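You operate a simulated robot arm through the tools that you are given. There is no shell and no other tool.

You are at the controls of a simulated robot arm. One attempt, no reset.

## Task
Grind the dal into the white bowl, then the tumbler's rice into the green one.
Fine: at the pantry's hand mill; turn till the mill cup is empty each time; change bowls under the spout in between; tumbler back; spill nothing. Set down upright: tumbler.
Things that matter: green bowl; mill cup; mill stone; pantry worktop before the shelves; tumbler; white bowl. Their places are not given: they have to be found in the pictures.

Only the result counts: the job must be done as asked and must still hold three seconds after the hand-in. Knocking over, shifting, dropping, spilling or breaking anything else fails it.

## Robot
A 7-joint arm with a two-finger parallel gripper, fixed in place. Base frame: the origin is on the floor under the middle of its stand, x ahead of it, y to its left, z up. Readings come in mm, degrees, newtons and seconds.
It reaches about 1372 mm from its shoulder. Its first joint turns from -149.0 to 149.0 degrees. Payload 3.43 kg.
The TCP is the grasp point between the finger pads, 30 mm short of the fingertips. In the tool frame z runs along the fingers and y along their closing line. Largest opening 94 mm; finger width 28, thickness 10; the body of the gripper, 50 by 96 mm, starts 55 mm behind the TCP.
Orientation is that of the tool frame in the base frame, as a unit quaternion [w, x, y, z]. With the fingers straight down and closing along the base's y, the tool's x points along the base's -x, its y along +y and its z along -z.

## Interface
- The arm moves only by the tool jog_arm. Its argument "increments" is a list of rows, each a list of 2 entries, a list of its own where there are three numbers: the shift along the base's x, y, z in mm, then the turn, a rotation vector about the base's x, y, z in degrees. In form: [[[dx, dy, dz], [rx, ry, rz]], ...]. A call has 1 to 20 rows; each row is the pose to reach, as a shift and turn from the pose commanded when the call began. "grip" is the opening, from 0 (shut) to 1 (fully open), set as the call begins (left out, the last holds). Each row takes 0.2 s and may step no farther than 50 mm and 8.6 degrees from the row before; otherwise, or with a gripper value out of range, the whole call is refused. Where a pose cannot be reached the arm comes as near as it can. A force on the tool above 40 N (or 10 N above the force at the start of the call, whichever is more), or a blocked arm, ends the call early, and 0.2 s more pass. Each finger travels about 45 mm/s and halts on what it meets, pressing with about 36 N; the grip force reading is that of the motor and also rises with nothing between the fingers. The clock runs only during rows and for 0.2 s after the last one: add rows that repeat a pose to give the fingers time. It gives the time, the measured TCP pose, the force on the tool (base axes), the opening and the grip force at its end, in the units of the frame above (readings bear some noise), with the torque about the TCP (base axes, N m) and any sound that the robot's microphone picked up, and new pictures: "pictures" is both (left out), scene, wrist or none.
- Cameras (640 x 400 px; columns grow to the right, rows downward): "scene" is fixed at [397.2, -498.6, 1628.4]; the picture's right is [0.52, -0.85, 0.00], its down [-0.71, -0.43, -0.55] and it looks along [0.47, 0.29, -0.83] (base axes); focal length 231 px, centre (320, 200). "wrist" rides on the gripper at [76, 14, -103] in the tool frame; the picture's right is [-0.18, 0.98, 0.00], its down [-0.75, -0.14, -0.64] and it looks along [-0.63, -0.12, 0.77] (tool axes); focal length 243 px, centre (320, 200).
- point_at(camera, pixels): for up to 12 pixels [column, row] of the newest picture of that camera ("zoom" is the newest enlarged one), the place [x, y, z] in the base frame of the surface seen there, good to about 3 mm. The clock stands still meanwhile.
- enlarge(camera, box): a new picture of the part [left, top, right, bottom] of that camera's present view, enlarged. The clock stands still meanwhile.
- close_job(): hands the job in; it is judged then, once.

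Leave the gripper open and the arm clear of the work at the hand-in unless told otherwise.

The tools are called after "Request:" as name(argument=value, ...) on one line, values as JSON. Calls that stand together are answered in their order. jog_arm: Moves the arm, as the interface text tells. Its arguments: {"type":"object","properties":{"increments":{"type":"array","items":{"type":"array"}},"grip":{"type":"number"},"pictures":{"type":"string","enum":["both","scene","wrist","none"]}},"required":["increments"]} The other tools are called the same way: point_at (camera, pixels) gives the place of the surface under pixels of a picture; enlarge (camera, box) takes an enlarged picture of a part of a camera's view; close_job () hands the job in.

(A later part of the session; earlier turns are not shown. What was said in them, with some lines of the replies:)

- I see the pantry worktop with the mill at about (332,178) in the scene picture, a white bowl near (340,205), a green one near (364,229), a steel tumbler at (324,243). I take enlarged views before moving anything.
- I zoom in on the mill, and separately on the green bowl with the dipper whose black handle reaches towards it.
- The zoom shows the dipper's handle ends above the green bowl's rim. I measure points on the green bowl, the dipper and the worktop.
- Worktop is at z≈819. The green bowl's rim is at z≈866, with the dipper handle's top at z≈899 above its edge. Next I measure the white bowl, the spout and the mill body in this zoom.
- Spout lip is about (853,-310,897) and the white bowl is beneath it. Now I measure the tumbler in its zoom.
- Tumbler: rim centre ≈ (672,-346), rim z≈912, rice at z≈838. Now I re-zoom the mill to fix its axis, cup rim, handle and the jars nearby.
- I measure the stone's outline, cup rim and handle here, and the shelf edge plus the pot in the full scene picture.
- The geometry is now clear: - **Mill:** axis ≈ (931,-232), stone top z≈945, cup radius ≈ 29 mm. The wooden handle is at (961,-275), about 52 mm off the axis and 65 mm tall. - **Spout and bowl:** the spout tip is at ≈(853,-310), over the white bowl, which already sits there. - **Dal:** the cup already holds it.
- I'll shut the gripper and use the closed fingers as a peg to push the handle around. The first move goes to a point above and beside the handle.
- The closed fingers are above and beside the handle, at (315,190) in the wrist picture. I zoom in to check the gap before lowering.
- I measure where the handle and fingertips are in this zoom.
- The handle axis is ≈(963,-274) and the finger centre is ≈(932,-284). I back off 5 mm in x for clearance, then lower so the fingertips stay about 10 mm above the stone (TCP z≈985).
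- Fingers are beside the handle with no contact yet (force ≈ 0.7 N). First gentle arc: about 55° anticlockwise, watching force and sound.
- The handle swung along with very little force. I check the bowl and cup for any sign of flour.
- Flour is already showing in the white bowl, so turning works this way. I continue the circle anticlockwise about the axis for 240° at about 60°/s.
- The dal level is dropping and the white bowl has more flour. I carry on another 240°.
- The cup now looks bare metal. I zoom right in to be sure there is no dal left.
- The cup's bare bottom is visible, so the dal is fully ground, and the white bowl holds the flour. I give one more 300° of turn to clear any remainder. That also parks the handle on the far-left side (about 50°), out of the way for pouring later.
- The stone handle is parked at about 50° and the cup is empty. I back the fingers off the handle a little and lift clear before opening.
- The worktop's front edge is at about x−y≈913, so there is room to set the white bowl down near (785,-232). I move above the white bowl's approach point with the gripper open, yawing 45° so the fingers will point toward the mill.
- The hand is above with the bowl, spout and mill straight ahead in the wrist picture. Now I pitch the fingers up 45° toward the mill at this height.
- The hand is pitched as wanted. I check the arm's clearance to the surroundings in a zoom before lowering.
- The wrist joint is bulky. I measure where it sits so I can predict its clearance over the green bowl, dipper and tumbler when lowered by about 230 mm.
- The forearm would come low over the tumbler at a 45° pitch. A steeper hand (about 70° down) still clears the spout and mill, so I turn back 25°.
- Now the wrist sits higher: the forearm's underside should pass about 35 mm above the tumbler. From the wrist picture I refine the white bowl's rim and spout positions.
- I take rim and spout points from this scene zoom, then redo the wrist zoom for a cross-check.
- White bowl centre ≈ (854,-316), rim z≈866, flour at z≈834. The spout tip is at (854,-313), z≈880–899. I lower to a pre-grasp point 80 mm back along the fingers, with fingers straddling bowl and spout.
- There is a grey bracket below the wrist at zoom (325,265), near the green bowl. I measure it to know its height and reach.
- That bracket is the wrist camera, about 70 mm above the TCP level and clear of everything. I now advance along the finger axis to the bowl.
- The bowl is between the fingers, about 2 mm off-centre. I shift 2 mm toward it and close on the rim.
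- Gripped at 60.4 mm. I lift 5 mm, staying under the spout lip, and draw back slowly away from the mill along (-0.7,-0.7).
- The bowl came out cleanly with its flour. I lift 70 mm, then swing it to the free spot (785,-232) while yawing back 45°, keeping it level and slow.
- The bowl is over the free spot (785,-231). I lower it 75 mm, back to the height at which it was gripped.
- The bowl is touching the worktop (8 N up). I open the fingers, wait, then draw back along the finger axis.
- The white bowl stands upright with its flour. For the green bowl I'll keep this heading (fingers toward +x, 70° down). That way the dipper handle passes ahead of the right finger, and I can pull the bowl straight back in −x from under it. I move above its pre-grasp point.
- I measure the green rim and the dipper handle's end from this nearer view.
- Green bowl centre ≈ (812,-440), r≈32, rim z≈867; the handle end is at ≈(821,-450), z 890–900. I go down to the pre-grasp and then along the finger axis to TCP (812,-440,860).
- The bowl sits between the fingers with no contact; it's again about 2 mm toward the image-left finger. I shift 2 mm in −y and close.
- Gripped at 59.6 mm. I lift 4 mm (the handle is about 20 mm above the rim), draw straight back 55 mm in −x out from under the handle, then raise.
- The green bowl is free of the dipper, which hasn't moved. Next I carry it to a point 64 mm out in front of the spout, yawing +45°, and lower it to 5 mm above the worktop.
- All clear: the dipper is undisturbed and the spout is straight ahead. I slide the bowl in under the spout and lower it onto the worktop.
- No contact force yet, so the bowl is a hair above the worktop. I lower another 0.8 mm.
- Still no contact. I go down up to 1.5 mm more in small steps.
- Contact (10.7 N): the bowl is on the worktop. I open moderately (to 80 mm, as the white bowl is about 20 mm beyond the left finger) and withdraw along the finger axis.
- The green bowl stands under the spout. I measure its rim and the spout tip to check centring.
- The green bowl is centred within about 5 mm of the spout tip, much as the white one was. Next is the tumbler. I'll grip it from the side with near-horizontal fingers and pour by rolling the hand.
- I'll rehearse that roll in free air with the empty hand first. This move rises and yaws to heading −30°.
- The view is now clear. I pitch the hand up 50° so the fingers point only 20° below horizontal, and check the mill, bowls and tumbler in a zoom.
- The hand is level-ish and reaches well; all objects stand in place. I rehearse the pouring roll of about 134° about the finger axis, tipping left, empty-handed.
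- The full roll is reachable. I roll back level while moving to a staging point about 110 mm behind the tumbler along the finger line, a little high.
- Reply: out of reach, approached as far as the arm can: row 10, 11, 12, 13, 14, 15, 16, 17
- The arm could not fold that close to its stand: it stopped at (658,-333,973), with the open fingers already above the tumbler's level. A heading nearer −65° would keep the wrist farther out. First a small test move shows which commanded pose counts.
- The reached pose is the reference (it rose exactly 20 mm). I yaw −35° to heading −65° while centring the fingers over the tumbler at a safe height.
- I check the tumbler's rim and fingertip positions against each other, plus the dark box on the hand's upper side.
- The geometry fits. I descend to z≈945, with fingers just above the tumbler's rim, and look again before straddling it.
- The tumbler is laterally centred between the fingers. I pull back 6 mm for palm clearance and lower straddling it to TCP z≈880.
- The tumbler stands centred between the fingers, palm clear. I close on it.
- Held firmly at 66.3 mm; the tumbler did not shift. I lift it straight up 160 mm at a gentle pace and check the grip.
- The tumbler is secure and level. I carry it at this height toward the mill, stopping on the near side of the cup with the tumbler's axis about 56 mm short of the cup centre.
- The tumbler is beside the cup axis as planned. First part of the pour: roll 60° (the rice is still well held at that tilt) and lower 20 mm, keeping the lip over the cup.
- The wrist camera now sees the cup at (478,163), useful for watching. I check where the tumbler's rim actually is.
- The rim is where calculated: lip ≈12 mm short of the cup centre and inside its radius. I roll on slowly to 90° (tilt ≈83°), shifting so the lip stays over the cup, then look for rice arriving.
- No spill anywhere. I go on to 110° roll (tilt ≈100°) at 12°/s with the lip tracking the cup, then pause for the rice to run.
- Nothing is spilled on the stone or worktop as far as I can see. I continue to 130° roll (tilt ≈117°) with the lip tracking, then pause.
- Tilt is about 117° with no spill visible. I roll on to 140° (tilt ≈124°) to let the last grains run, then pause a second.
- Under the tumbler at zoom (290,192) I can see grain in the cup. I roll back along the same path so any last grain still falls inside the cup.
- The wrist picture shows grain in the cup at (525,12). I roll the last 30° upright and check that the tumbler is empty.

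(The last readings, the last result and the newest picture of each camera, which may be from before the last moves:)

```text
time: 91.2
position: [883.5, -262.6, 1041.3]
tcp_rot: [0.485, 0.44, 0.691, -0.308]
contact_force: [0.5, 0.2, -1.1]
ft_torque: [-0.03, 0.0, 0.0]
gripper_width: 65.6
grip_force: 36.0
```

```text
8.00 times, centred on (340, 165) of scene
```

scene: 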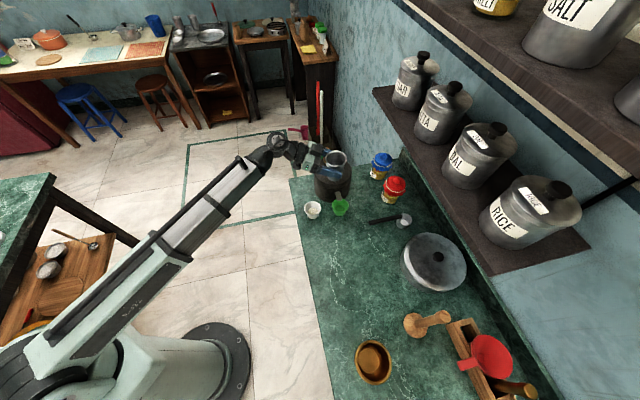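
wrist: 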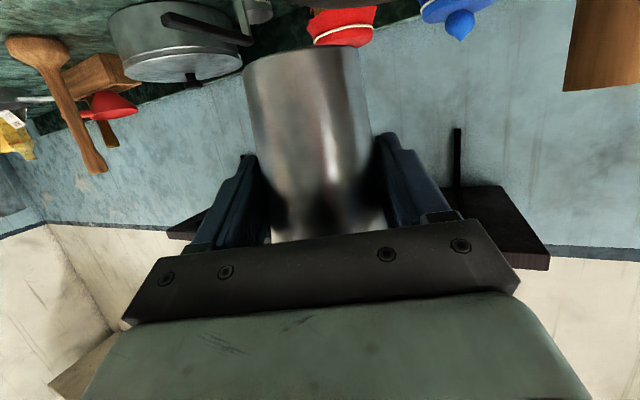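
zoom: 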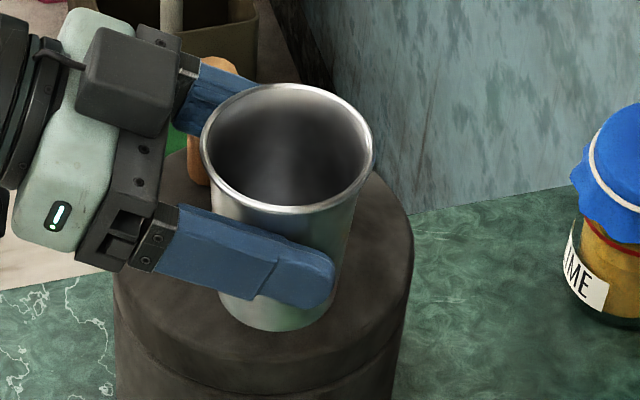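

The visible inside of the tumbler shows no grain. I carry it back above its old place and look inside again from there.

Request:
jog_arm(increments=[[[-8, -3, 0], [0, 0, 0]], [[-26, -10, 0], [0, 0, 0]], [[-52, -20.5, 0], [0, 0, 0]], [[-78, -31, 0], [0, 0, 0]], [[-104, -41.5, 0], [0, 0, 0]], [[-130, -52, 0], [0, 0, 0]], [[-156, -62, 0], [0, 0, 0]], [[-180, -71.5, 0], [0, 0, 0]], [[-199, -79, 0], [0, 0, 0]], [[-209, -83, 0], [0, 0, 0]], [[-211.5, -84, 0], [0, 0, 0]], [[-211.5, -84, 0], [0, 0, 0]]], grip=0.4, pictures="scene")

Request:
enlarge(camera="scene", box=[290, 190, 360, 250])

Request:
enlarge(camera="scene", box=[305, 150, 369, 220])

```text
time: 93.8
position: [671.9, -345.0, 1040.0]
tcp_rot: [0.484, 0.44, 0.691, -0.308]
contact_force: [0.4, 0.3, -1.9]
ft_torque: [0.0, 0.01, -0.01]
gripper_width: 66.0
grip_force: 35.8
```

scene: 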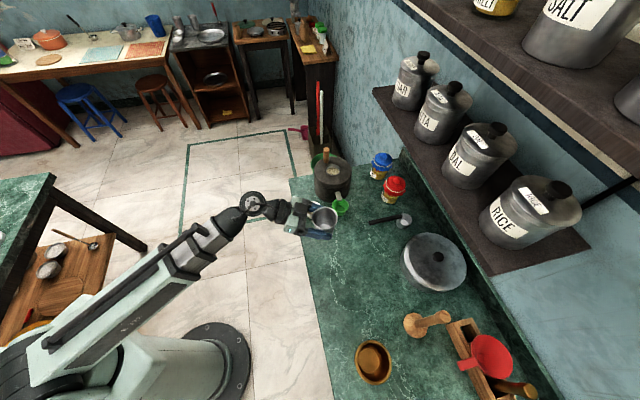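

```text
6.67 times, centred on (325, 220) of scene
```

zoom: 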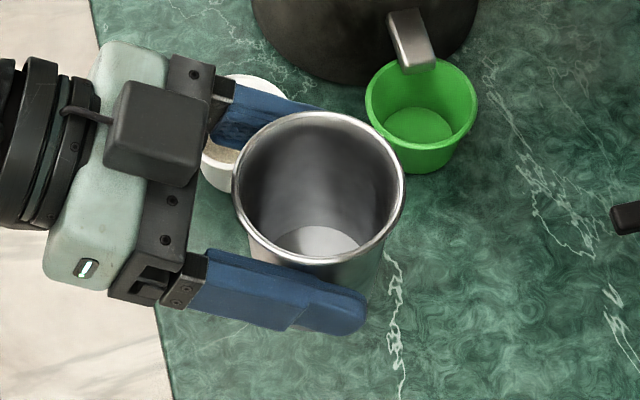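

```text
5.71 times, centred on (337, 185) of scene
```

zoom: 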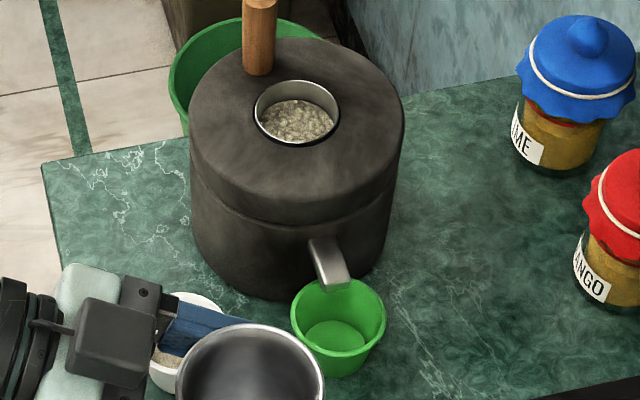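

The tumbler is empty (bare bottom), all the rice is in the mill cup, and the stone is clean. I lower the tumbler onto its original spot.

Request:
jog_arm(increments=[[[0, 0, -10], [0, 0, 0]], [[0, 0, -30], [0, 0, 0]], [[0, 0, -52], [0, 0, 0]], [[0, 0, -75], [0, 0, 0]], [[0, 0, -98], [0, 0, 0]], [[0, 0, -120], [0, 0, 0]], [[0, 0, -138], [0, 0, 0]], [[0, 0, -150], [0, 0, 0]], [[0, 0, -156], [0, 0, 0]], [[0, 0, -159], [0, 0, 0]], [[0, 0, -159.6], [0, 0, 0]], [[0, 0, -159.6], [0, 0, 0]]], grip=0.4, pictures="both")

Request:
enlarge(camera="scene", box=[290, 210, 370, 270])

```text
time: 96.4
position: [671.2, -345.2, 879.9]
tcp_rot: [0.484, 0.44, 0.691, -0.308]
contact_force: [0.1, -0.2, -0.3]
ft_torque: [-0.03, 0.04, -0.01]
gripper_width: 66.3
grip_force: 36.0
```

scene: 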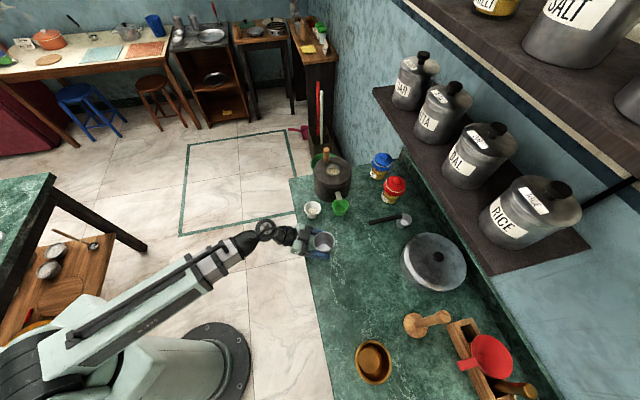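
wrist: 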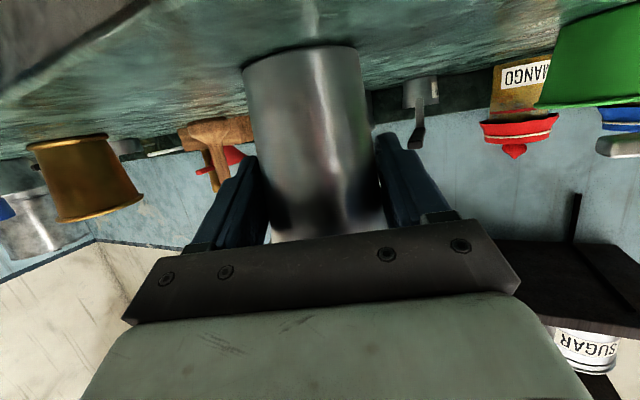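

```text
6.67 times, centred on (330, 240) of scene
```

zoom: 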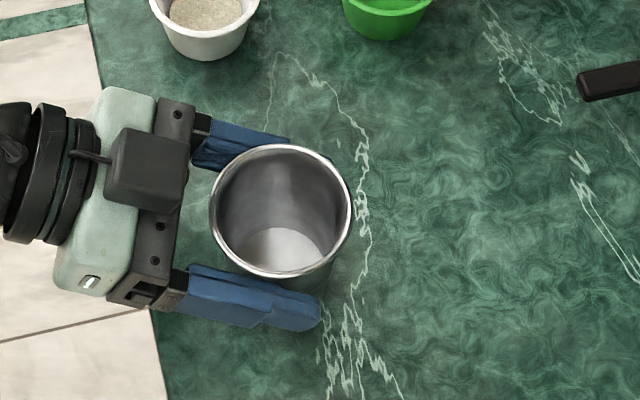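

There's no contact force yet, so it's within a millimetre of the top. I lower in half-millimetre steps.

Request:
jog_arm(increments=[[[0, 0, -0.4], [0, 0, 0]], [[0, 0, -0.8], [0, 0, 0]], [[0, 0, -0.8], [0, 0, 0]]], grip=0.4, pictures="none")

```text
time: 97.2
position: [670.9, -345.5, 880.5]
tcp_rot: [0.484, 0.439, 0.691, -0.308]
contact_force: [1.2, -3.0, 11.6]
ft_torque: [-0.29, 0.2, 0.03]
gripper_width: 66.0
grip_force: 36.1
```

Firm contact (11.6 N). I ease 0.3 mm, open fully and wait for the fingers.

Request:
jog_arm(increments=[[[0, 0, 0.3], [0, 0, 0]], [[0, 0, 0.3], [0, 0, 0]], [[0, 0, 0.3], [0, 0, 0]], [[0, 0, 0.3], [0, 0, 0]], [[0, 0, 0.3], [0, 0, 0]]], grip=1, pictures="both")

Request:
enlarge(camera="scene", box=[290, 210, 370, 270])

```text
time: 98.4
position: [670.0, -345.3, 880.6]
tcp_rot: [0.483, 0.441, 0.691, -0.309]
contact_force: [-0.2, -0.2, 0.3]
ft_torque: [0.02, 0.0, 0.02]
gripper_width: 94.0
grip_force: 0.0
```

scene: 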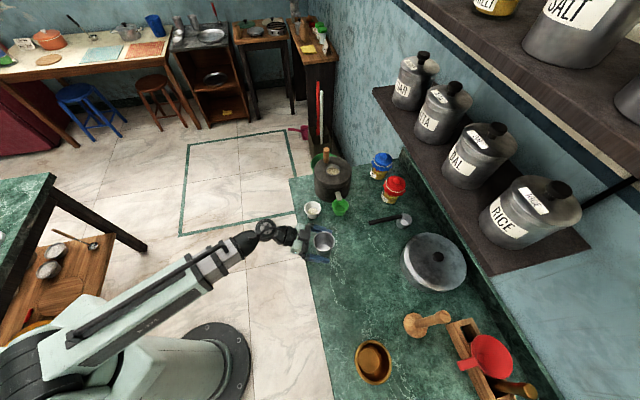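
wrist: 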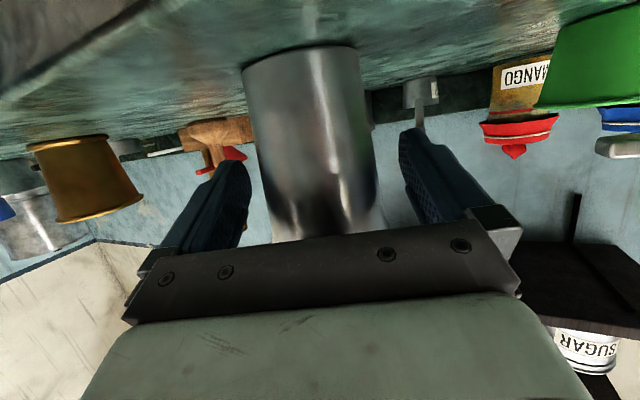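

```text
6.67 times, centred on (330, 240) of scene
```

zoom: 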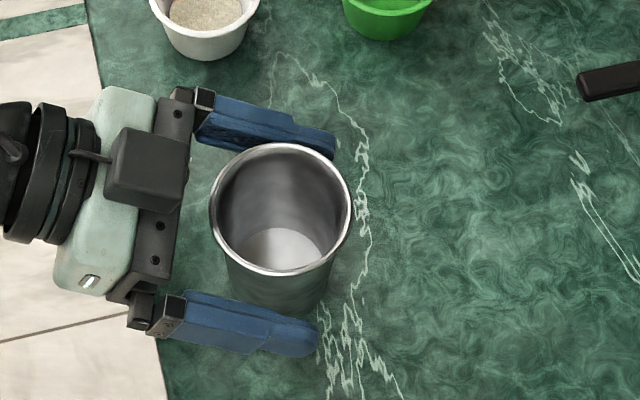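

The tumbler stands upright and empty on its old spot. I lift straight up clear of it.

Request:
jog_arm(increments=[[[0, 0, 8], [0, 0, 0]], [[0, 0, 25], [0, 0, 0]], [[0, 0, 50], [0, 0, 0]], [[0, 0, 80], [0, 0, 0]], [[0, 0, 115], [0, 0, 0]], [[0, 0, 150], [0, 0, 0]]], grip=1, pictures="scene")

Request:
enlarge(camera="scene", box=[270, 180, 390, 270])

```text
time: 99.8
position: [670.6, -345.4, 1032.6]
tcp_rot: [0.484, 0.439, 0.692, -0.307]
contact_force: [0.2, -0.4, -0.7]
ft_torque: [0.0, -0.03, 0.0]
gripper_width: 94.0
grip_force: 0.0
```

scene: 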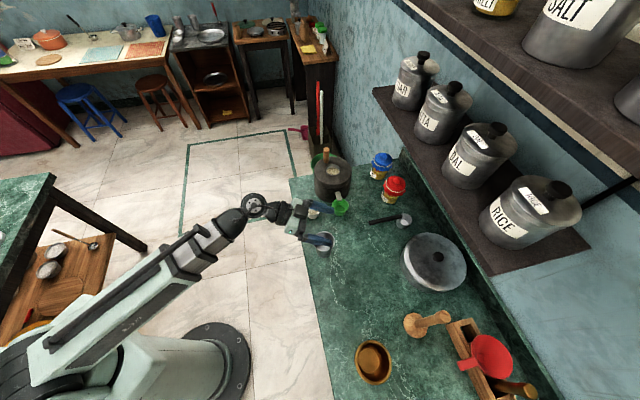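

```text
4.44 times, centred on (330, 225) of scene
```

zoom: 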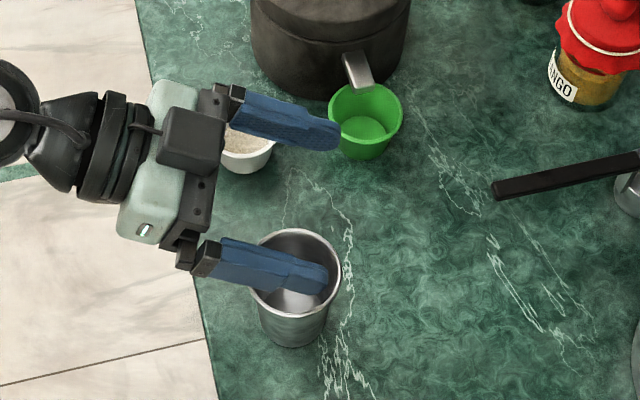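

Clear of the tumbler. I turn the hand back to pointing straight down while moving up toward the mill.

Request:
jog_arm(increments=[[[14.3, 1.7, 6.7], [7.05, 3.29, 0]], [[28.6, 3.4, 13.4], [14.1, 6.58, 0]], [[42.9, 5.1, 20], [21.15, 9.87, 0]], [[57.2, 6.8, 26.7], [28.2, 13.16, 0]], [[71.5, 8.5, 33.4], [35.2, 16.45, 0]], [[85.8, 10.2, 40], [42.3, 19.74, 0]], [[100, 11.9, 46.7], [49.3, 23, 0]], [[114.4, 13.6, 53.4], [56.4, 26.3, 0]], [[129, 15, 60], [63.4, 29.6, 0]], [[129, 15, 60], [63.4, 29.6, 0]]], grip=0, pictures="none")

```text
time: 102.0
position: [798.5, -331.1, 1089.5]
tcp_rot: [-0.001, 0.538, 0.843, 0.0]
contact_force: [0.5, -0.1, -0.8]
ft_torque: [0.0, -0.03, 0.01]
gripper_width: 0.0
grip_force: 33.3
```

The hand points straight down again, fingers shut. I yaw +65° back while moving above the start point beside the handle at about (984,-227).

Request:
jog_arm(increments=[[[23, 12.8, 0], [0, 0, 8.125]], [[46, 25.6, 0], [0, 0, 16.25]], [[69, 38.5, 0], [0, 0, 24.375]], [[92, 51.3, 0], [0, 0, 32.5]], [[115, 64.1, 0], [0, 0, 40.625]], [[138, 77, 0], [0, 0, 48.75]], [[161, 89.8, 0], [0, 0, 56.875]], [[183.9, 102.6, 0], [0, 0, 65]], [[183.9, 102.6, 0], [0, 0, 65]]], grip=0, pictures="both")

Request:
enlarge(camera="wrist", box=[180, 0, 440, 200])

Request:
enlarge(camera="scene", box=[290, 150, 410, 260])

```text
time: 104.0
position: [984.1, -228.5, 1090.3]
tcp_rot: [-0.001, -0.001, 1.0, 0.0]
contact_force: [-0.3, 0.1, 0.1]
ft_torque: [0.0, -0.03, 0.0]
gripper_width: 0.1
grip_force: 32.8
```

scene: 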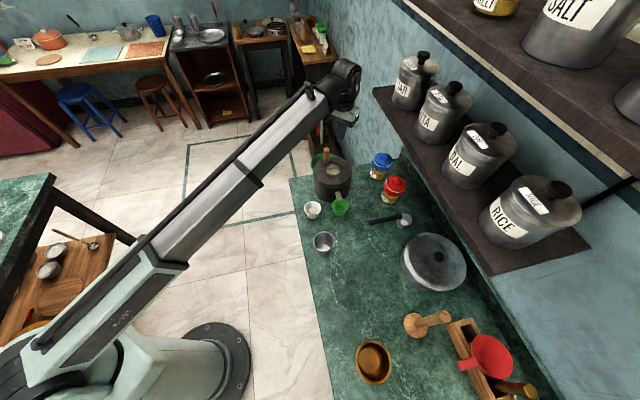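
wrist: 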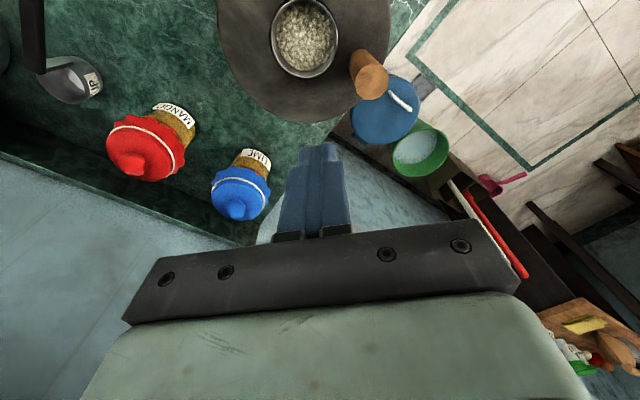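

```text
2.00 times, centred on (310, 100) of wrist
```

zoom: 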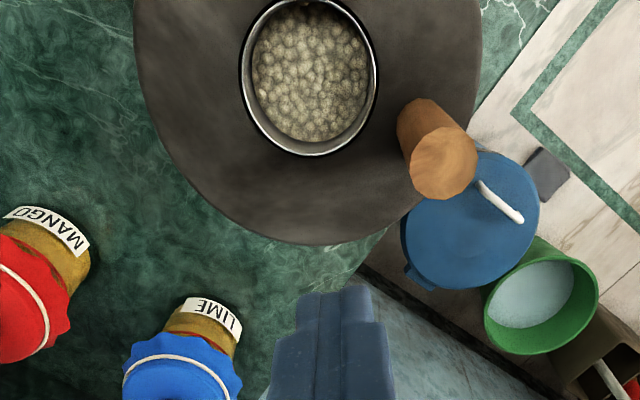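

```text
3.64 times, centred on (350, 205) of scene
```

zoom: 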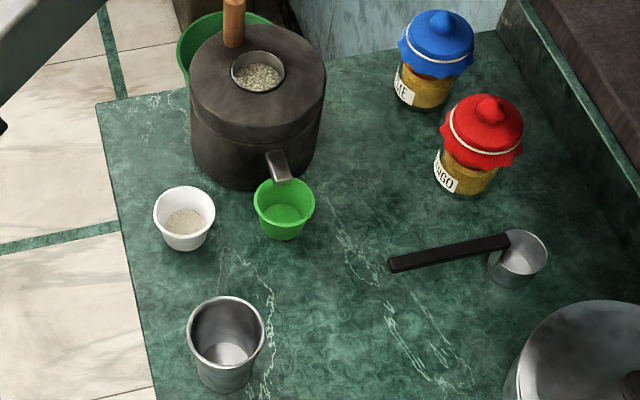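

Everything stands well: rice in the cup with none on the stone, the green bowl empty under the spout, white bowl and tumbler upright. I confirm the handle's position before descending.

Request:
point_at(camera="wrist", pixels=[[370, 83], [358, 60], [320, 155], [328, 150]])

```text
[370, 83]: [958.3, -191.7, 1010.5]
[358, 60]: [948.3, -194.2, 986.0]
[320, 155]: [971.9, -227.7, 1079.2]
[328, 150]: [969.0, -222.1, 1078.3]
```

Handle is at ≈(959,-191). I lower the closed fingers beside it to the same working height as before.

Request:
jog_arm(increments=[[[0, 0, -30], [0, 0, 0]], [[0, 0, -60], [0, 0, 0]], [[0, 0, -85], [0, 0, 0]], [[0, 0, -100], [0, 0, 0]], [[0, 0, -104], [0, 0, 0]], [[0, 0, -104], [0, 0, 0]]], grip=0, pictures="wrist")

```text
time: 105.4
position: [984.6, -227.1, 986.9]
tcp_rot: [-0.001, 0.0, 1.0, -0.001]
contact_force: [0.4, 0.1, 0.1]
ft_torque: [0.01, -0.03, -0.01]
gripper_width: 0.0
grip_force: 32.9
```

wrist: 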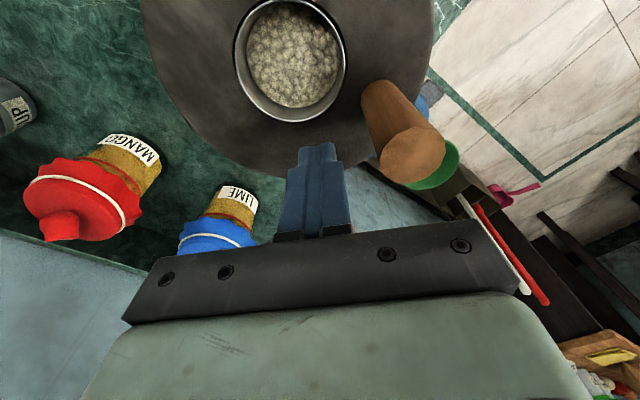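

Fingers are beside the handle, no contact. I start grinding the rice: 240° anticlockwise around the axis as before.

Request:
jog_arm(increments=[[[-2.1, 10.8, 0], [0, 0, 0]], [[-6.4, 20.9, 0], [0, 0, 0]], [[-12.7, 29.8, 0], [0, 0, 0]], [[-20.7, 37.3, 0], [0, 0, 0]], [[-30.1, 43, 0], [0, 0, 0]], [[-40.5, 46.6, 0], [0, 0, 0]], [[-51.4, 47.9, 0], [0, 0, 0]], [[-62.3, 46.9, 0], [0, 0, 0]], [[-72.8, 43.7, 0], [0, 0, 0]], [[-82.4, 38.4, 0], [0, 0, 0]], [[-90.7, 31.2, 0], [0, 0, 0]], [[-97.3, 22.4, 0], [0, 0, 0]], [[-101.9, 12.5, 0], [0, 0, 0]], [[-104.4, 1.8, 0], [0, 0, 0]], [[-104.6, -9.2, 0], [0, 0, 0]], [[-102.5, -20, 0], [0, 0, 0]], [[-98.2, -30.1, 0], [0, 0, 0]], [[-91.9, -39, 0], [0, 0, 0]], [[-83.9, -46.5, 0], [0, 0, 0]], [[-74.5, -52.2, 0], [0, 0, 0]]], grip=0, pictures="both")

Request:
enlarge(camera="scene", box=[305, 150, 369, 220])

```text
time: 109.6
position: [910.0, -280.2, 985.4]
tcp_rot: [0.0, 0.0, 1.0, -0.001]
contact_force: [-0.6, 0.6, 0.0]
ft_torque: [0.0, 0.0, 0.01]
gripper_width: 0.1
grip_force: 33.0
```

scene: 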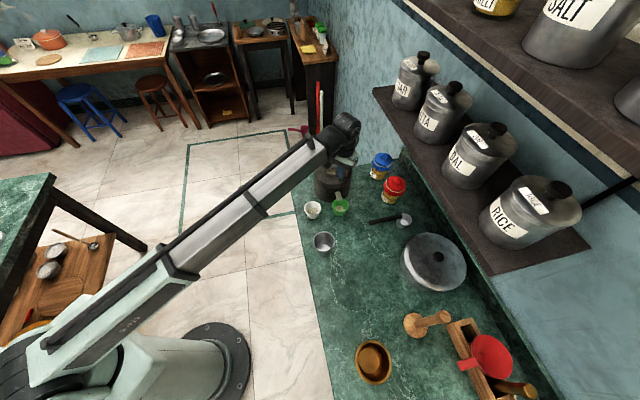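
wrist: 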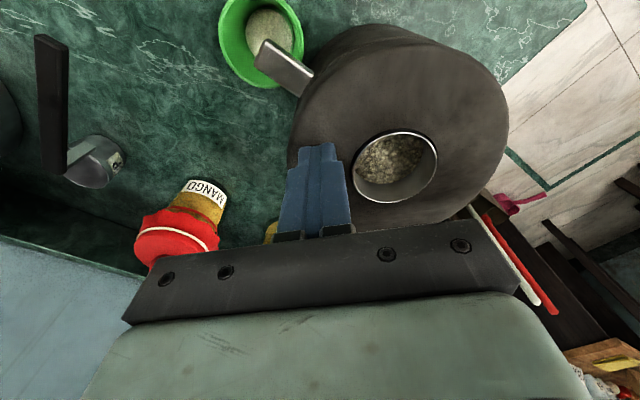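

```text
5.71 times, centred on (337, 185) of scene
```

zoom: 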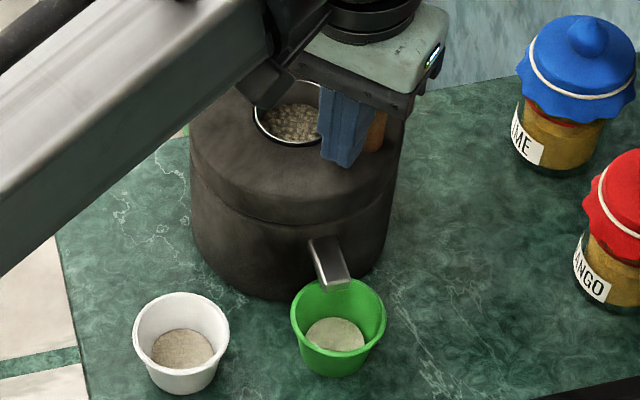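

Rice flour is landing inside the green bowl. I continue another 240°.

Request:
jog_arm(increments=[[[10.4, -3.6, 0], [0, 0, 0]], [[21.3, -4.9, 0], [0, 0, 0]], [[32.2, -3.9, 0], [0, 0, 0]], [[42.7, -0.7, 0], [0, 0, 0]], [[52.3, 4.6, 0], [0, 0, 0]], [[60.6, 11.8, 0], [0, 0, 0]], [[67.2, 20.6, 0], [0, 0, 0]], [[71.8, 30.5, 0], [0, 0, 0]], [[74.3, 41.2, 0], [0, 0, 0]], [[74.5, 52.2, 0], [0, 0, 0]], [[72.4, 63, 0], [0, 0, 0]], [[68.1, 73.1, 0], [0, 0, 0]], [[61.8, 82, 0], [0, 0, 0]], [[53.8, 89.5, 0], [0, 0, 0]], [[44.4, 95.2, 0], [0, 0, 0]], [[34, 98.8, 0], [0, 0, 0]], [[23.1, 100.1, 0], [0, 0, 0]], [[12.2, 99.1, 0], [0, 0, 0]], [[1.7, 95.9, 0], [0, 0, 0]], [[-7.9, 90.6, 0], [0, 0, 0]]], grip=0, pictures="both")

Request:
enlarge(camera="wrist", box=[180, 60, 360, 230])

Request:
enlarge(camera="scene", box=[305, 150, 369, 220])

```text
time: 113.8
position: [899.3, -189.1, 985.1]
tcp_rot: [0.0, 0.0, 1.0, 0.001]
contact_force: [0.0, 2.1, -0.4]
ft_torque: [-0.03, -0.02, -0.03]
gripper_width: 0.0
grip_force: 32.8
```

scene: 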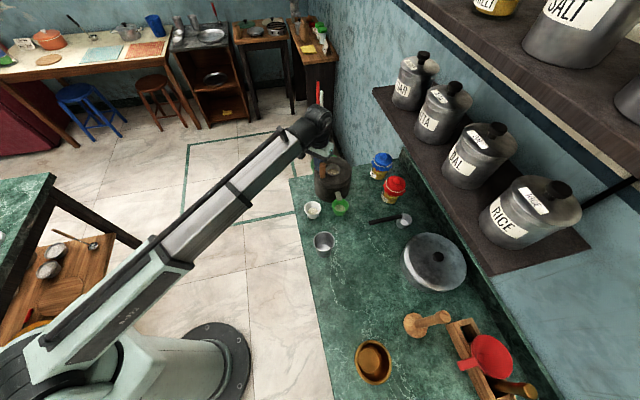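
wrist: 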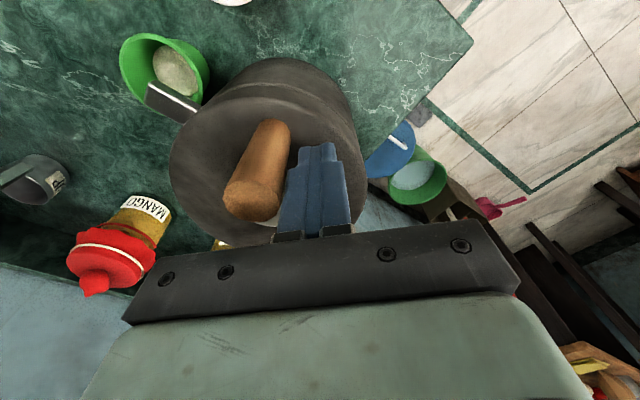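

```text
2.35 times, centred on (270, 145) of wrist
```

zoom: 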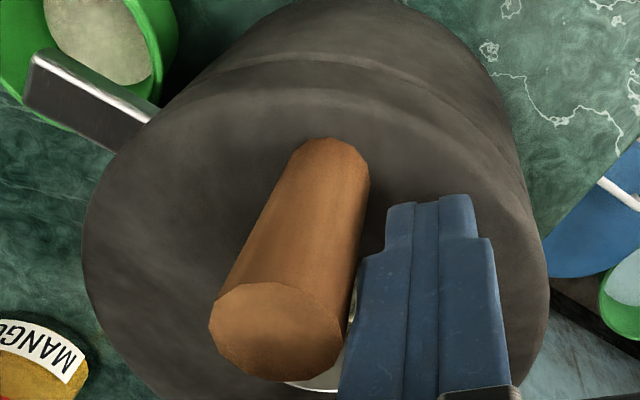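

```text
5.71 times, centred on (337, 185) of scene
```

zoom: 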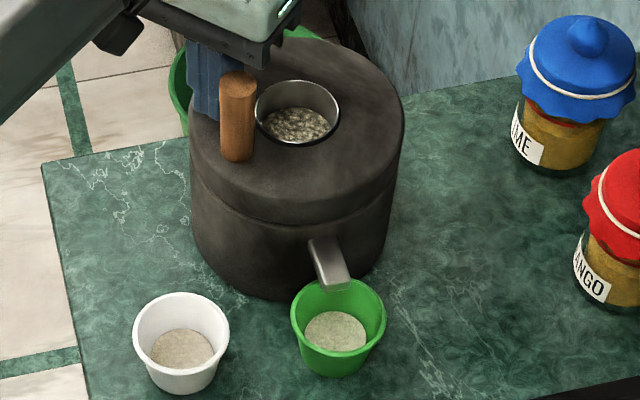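

There is still some rice in the cup, and the flour is all landing in the green bowl. I turn another 300°.

Request:
jog_arm(increments=[[[-10.1, -9.3, 0], [0, 0, 0]], [[-17.5, -20.8, 0], [0, 0, 0]], [[-21.6, -33.9, 0], [0, 0, 0]], [[-22.2, -47.6, 0], [0, 0, 0]], [[-19.2, -61, 0], [0, 0, 0]], [[-12.9, -73.1, 0], [0, 0, 0]], [[-3.6, -83.2, 0], [0, 0, 0]], [[7.9, -90.6, 0], [0, 0, 0]], [[21, -94.7, 0], [0, 0, 0]], [[34.7, -95.3, 0], [0, 0, 0]], [[48.1, -92.3, 0], [0, 0, 0]], [[60.2, -86, 0], [0, 0, 0]], [[70.3, -76.7, 0], [0, 0, 0]], [[77.7, -65.2, 0], [0, 0, 0]], [[81.8, -52.1, 0], [0, 0, 0]], [[82.4, -38.4, 0], [0, 0, 0]], [[79.4, -25, 0], [0, 0, 0]], [[73.1, -12.9, 0], [0, 0, 0]], [[63.8, -2.8, 0], [0, 0, 0]], [[52.3, 4.6, 0], [0, 0, 0]]], grip=0, pictures="both")

Request:
enlarge(camera="wrist", box=[180, 60, 360, 230])

Request:
enlarge(camera="scene", box=[305, 150, 369, 220])

```text
time: 118.0
position: [951.6, -183.8, 986.9]
tcp_rot: [0.0, -0.001, 1.0, 0.0]
contact_force: [-0.3, 0.3, 0.1]
ft_torque: [-0.02, -0.01, 0.01]
gripper_width: 0.0
grip_force: 33.3
```

scene: 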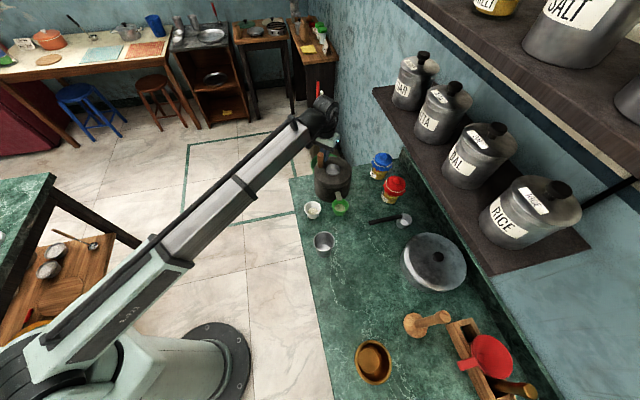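
wrist: 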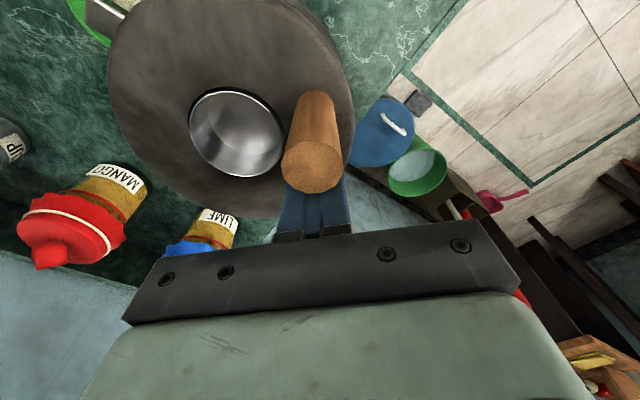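

```text
2.35 times, centred on (270, 145) of wrist
```

zoom: 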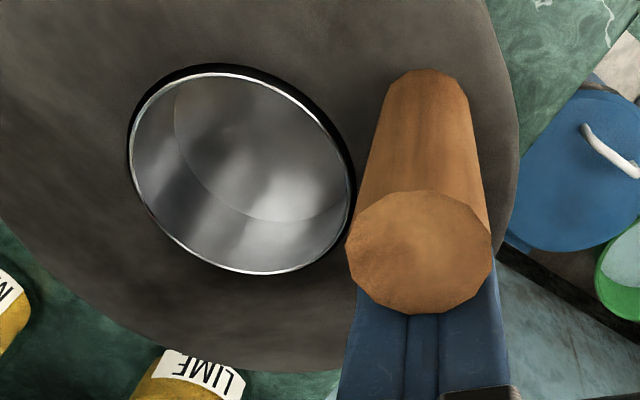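

```text
5.71 times, centred on (337, 185) of scene
```

zoom: 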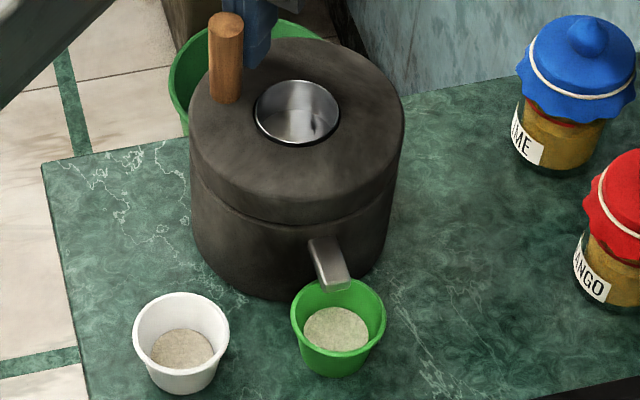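

The cup's bare bottom is visible again. I add a last 210° turn to clear any remainder and bring the handle back near its starting angle.

Request:
jog_arm(increments=[[[-13.1, 4.1, 0], [0, 0, 0]], [[-26.8, 4.7, 0], [0, 0, 0]], [[-40.2, 1.7, 0], [0, 0, 0]], [[-52.3, -4.6, 0], [0, 0, 0]], [[-62.4, -13.9, 0], [0, 0, 0]], [[-69.8, -25.4, 0], [0, 0, 0]], [[-73.9, -38.5, 0], [0, 0, 0]], [[-74.5, -52.2, 0], [0, 0, 0]], [[-71.5, -65.6, 0], [0, 0, 0]], [[-65.2, -77.7, 0], [0, 0, 0]], [[-55.9, -87.8, 0], [0, 0, 0]], [[-44.4, -95.2, 0], [0, 0, 0]], [[-31.3, -99.3, 0], [0, 0, 0]], [[-17.6, -99.9, 0], [0, 0, 0]], [[-17.6, -99.9, 0], [0, 0, 0]]], grip=0, pictures="both")

Request:
enlarge(camera="wrist", box=[300, 60, 480, 220])

Request:
enlarge(camera="scene", box=[305, 150, 369, 220])

```text
time: 121.2
position: [936.1, -286.2, 985.7]
tcp_rot: [0.0, 0.0, 1.0, 0.001]
contact_force: [-0.4, 0.5, -0.5]
ft_torque: [0.03, -0.01, -0.02]
gripper_width: 0.0
grip_force: 33.0
```

scene: 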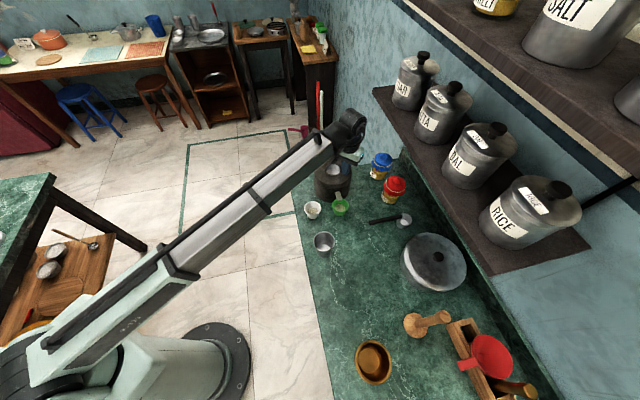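
wrist: 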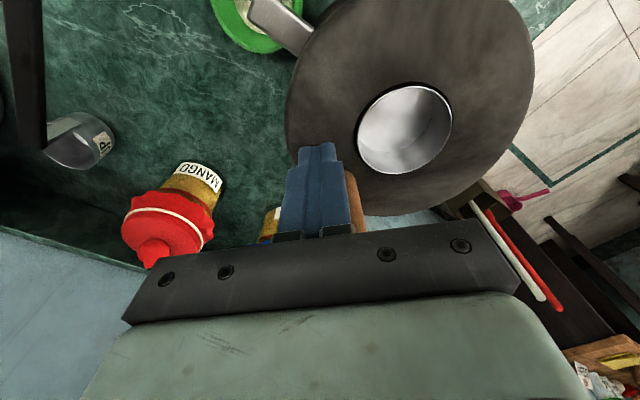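

```text
2.50 times, centred on (390, 140) of wrist
```

zoom: 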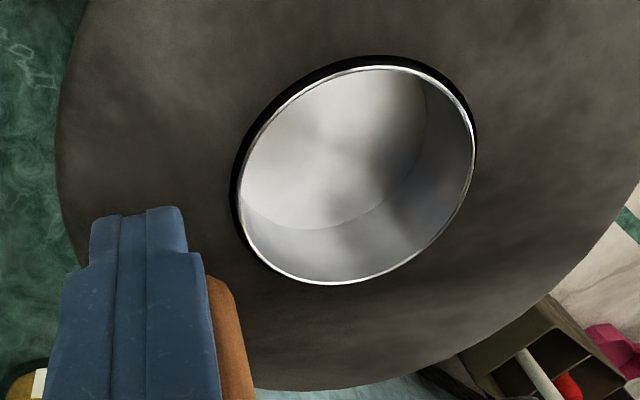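

```text
5.71 times, centred on (337, 185) of scene
```

zoom: 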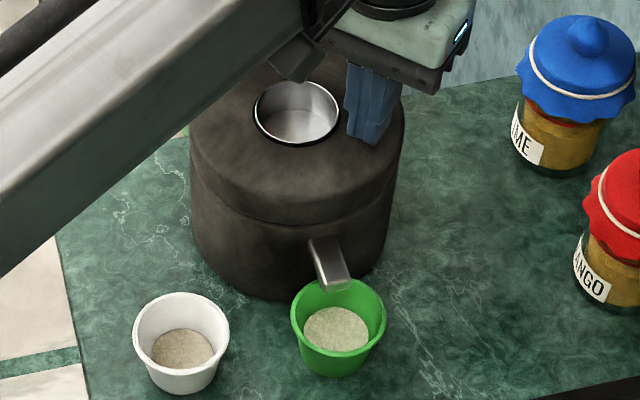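

The cup is clean and empty, and both flours are in their bowls. I back off the handle, lift clear, and return toward the starting pose.

Request:
jog_arm(increments=[[[-8, 0.2, 0], [0, 0, 0]], [[-12, 0.3, 0], [0, 0, 0]], [[-12, 0.3, 30], [0, 0, 0]], [[-12, 0.3, 65], [0, 0, 0]], [[-12, 0.3, 104], [0, 0, 0]], [[-7, 35, 115], [0, 0, 0]], [[-1, 75, 130], [0, 0, 0]], [[5, 115, 145], [0, 0, 0]], [[12, 155, 160], [0, 0, 0]], [[19, 195, 175], [0, 0, 0]], [[26, 235, 190], [0, 0, 0]], [[34, 275, 205], [0, 0, 0]], [[50, 313, 213], [0, 0, 0]]], grip=0, pictures="none")

```text
time: 124.0
position: [985.7, 28.0, 1198.8]
tcp_rot: [0.0, 0.0, 1.0, 0.0]
contact_force: [0.0, 0.4, -0.3]
ft_torque: [0.03, 0.02, 0.04]
gripper_width: 0.0
grip_force: 32.7
```

The arm is back at the starting pose. I open the gripper and take a last look at the whole worktop.

Request:
jog_arm(increments=[[[0, 0, 0], [0, 0, 0]], [[0, 0, 0], [0, 0, 0]], [[0, 0, 0], [0, 0, 0]], [[0, 0, 0], [0, 0, 0]], [[0, 0, 0], [0, 0, 0]], [[0, 0, 0], [0, 0, 0]]], grip=1, pictures="both")

Request:
enlarge(camera="scene", box=[280, 140, 440, 260])

Request:
enlarge(camera="scene", box=[295, 150, 365, 220])

Request:
enlarge(camera="scene", box=[295, 220, 359, 260])

Request:
point_at(camera="zoom", pixels=[[185, 200], [292, 110], [394, 210], [285, 302], [290, 260]])

```text
time: 125.4
position: [986.0, 27.1, 1197.3]
tcp_rot: [0.0, 0.0, 1.0, -0.001]
contact_force: [0.2, 0.3, -0.6]
ft_torque: [0.0, 0.01, 0.02]
gripper_width: 94.0
grip_force: 0.0
```

scene: 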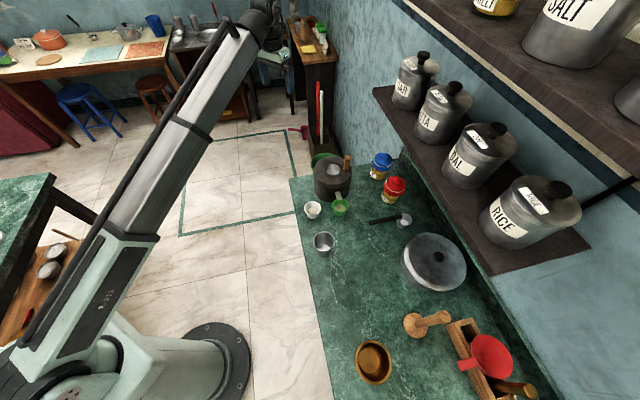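
wrist: 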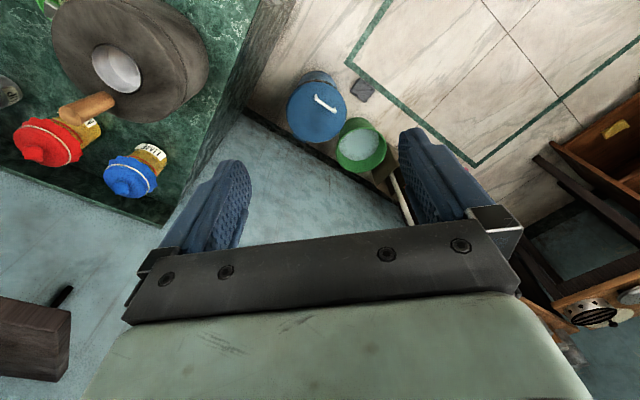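

```text
3.33 times, centred on (360, 200) of scene
```

zoom: 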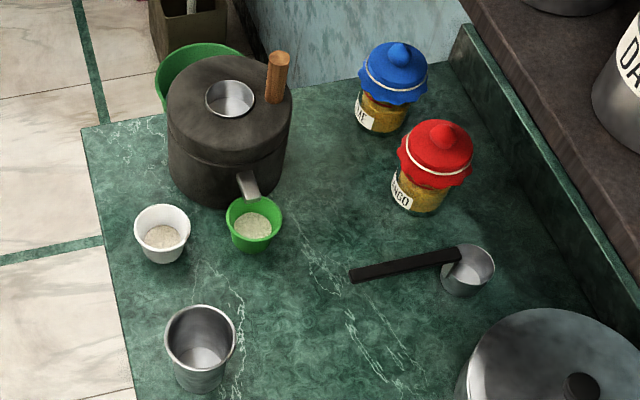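

```text
5.71 times, centred on (330, 185) of scene
```

zoom: 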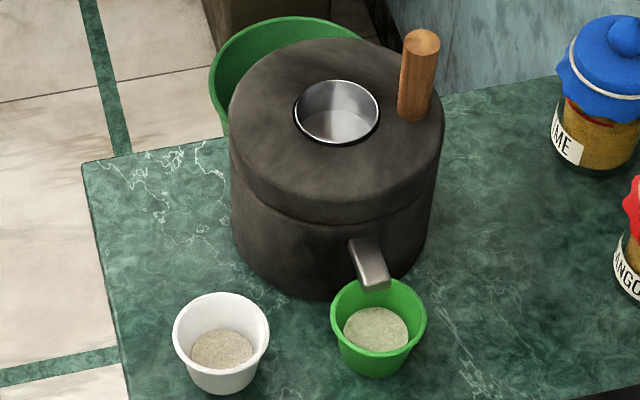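

```text
10.00 times, centred on (327, 240) of scene
```

zoom: 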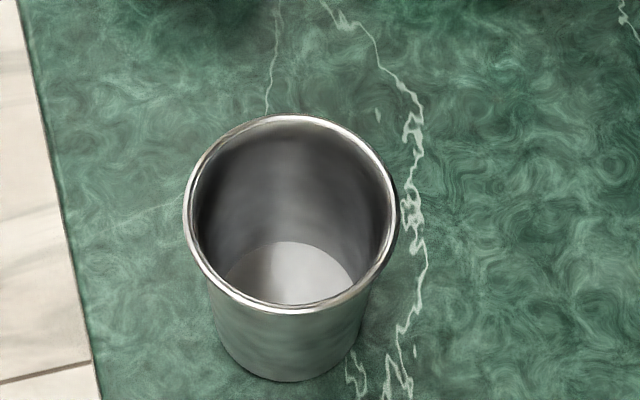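

```text
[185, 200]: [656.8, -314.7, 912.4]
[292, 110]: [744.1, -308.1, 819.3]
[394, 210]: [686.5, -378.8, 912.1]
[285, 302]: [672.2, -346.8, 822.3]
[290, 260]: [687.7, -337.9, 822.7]
```

Final check:
- **Mill:** the cup is empty.
- **Bowls:** dal flour is in the white bowl and rice flour in the green one under the spout.
- **Tumbler:** upright, empty and within about 2–3 mm of its old spot.
- **Everything else:** the dipper and jars haven't moved and nothing is spilled.
- **Arm:** clear of the work, gripper open.

I hand the job in.

Request:
close_job()

```text
The job is handed in.
```

The job is done and handed in. I haven't seen the judge's verdict.

- **Dal:** ground into the white bowl until the mill cup showed bare metal, plus an extra part-turn to clear any remainder. The white bowl now stands to the left of the mill with its flour.
- **Rice:** poured from the tumbler into the mill cup with no grains on the stone, then ground into the green bowl under the spout until the cup was empty again.
- **Tumbler:** upright and empty, within about 2–3 mm of where it started.
- **Everything else:** the dipper, jars and pot are where they were, and I saw no spills on the worktop or stone.

At hand-in the gripper was open and the arm back near its starting pose, clear of the work.
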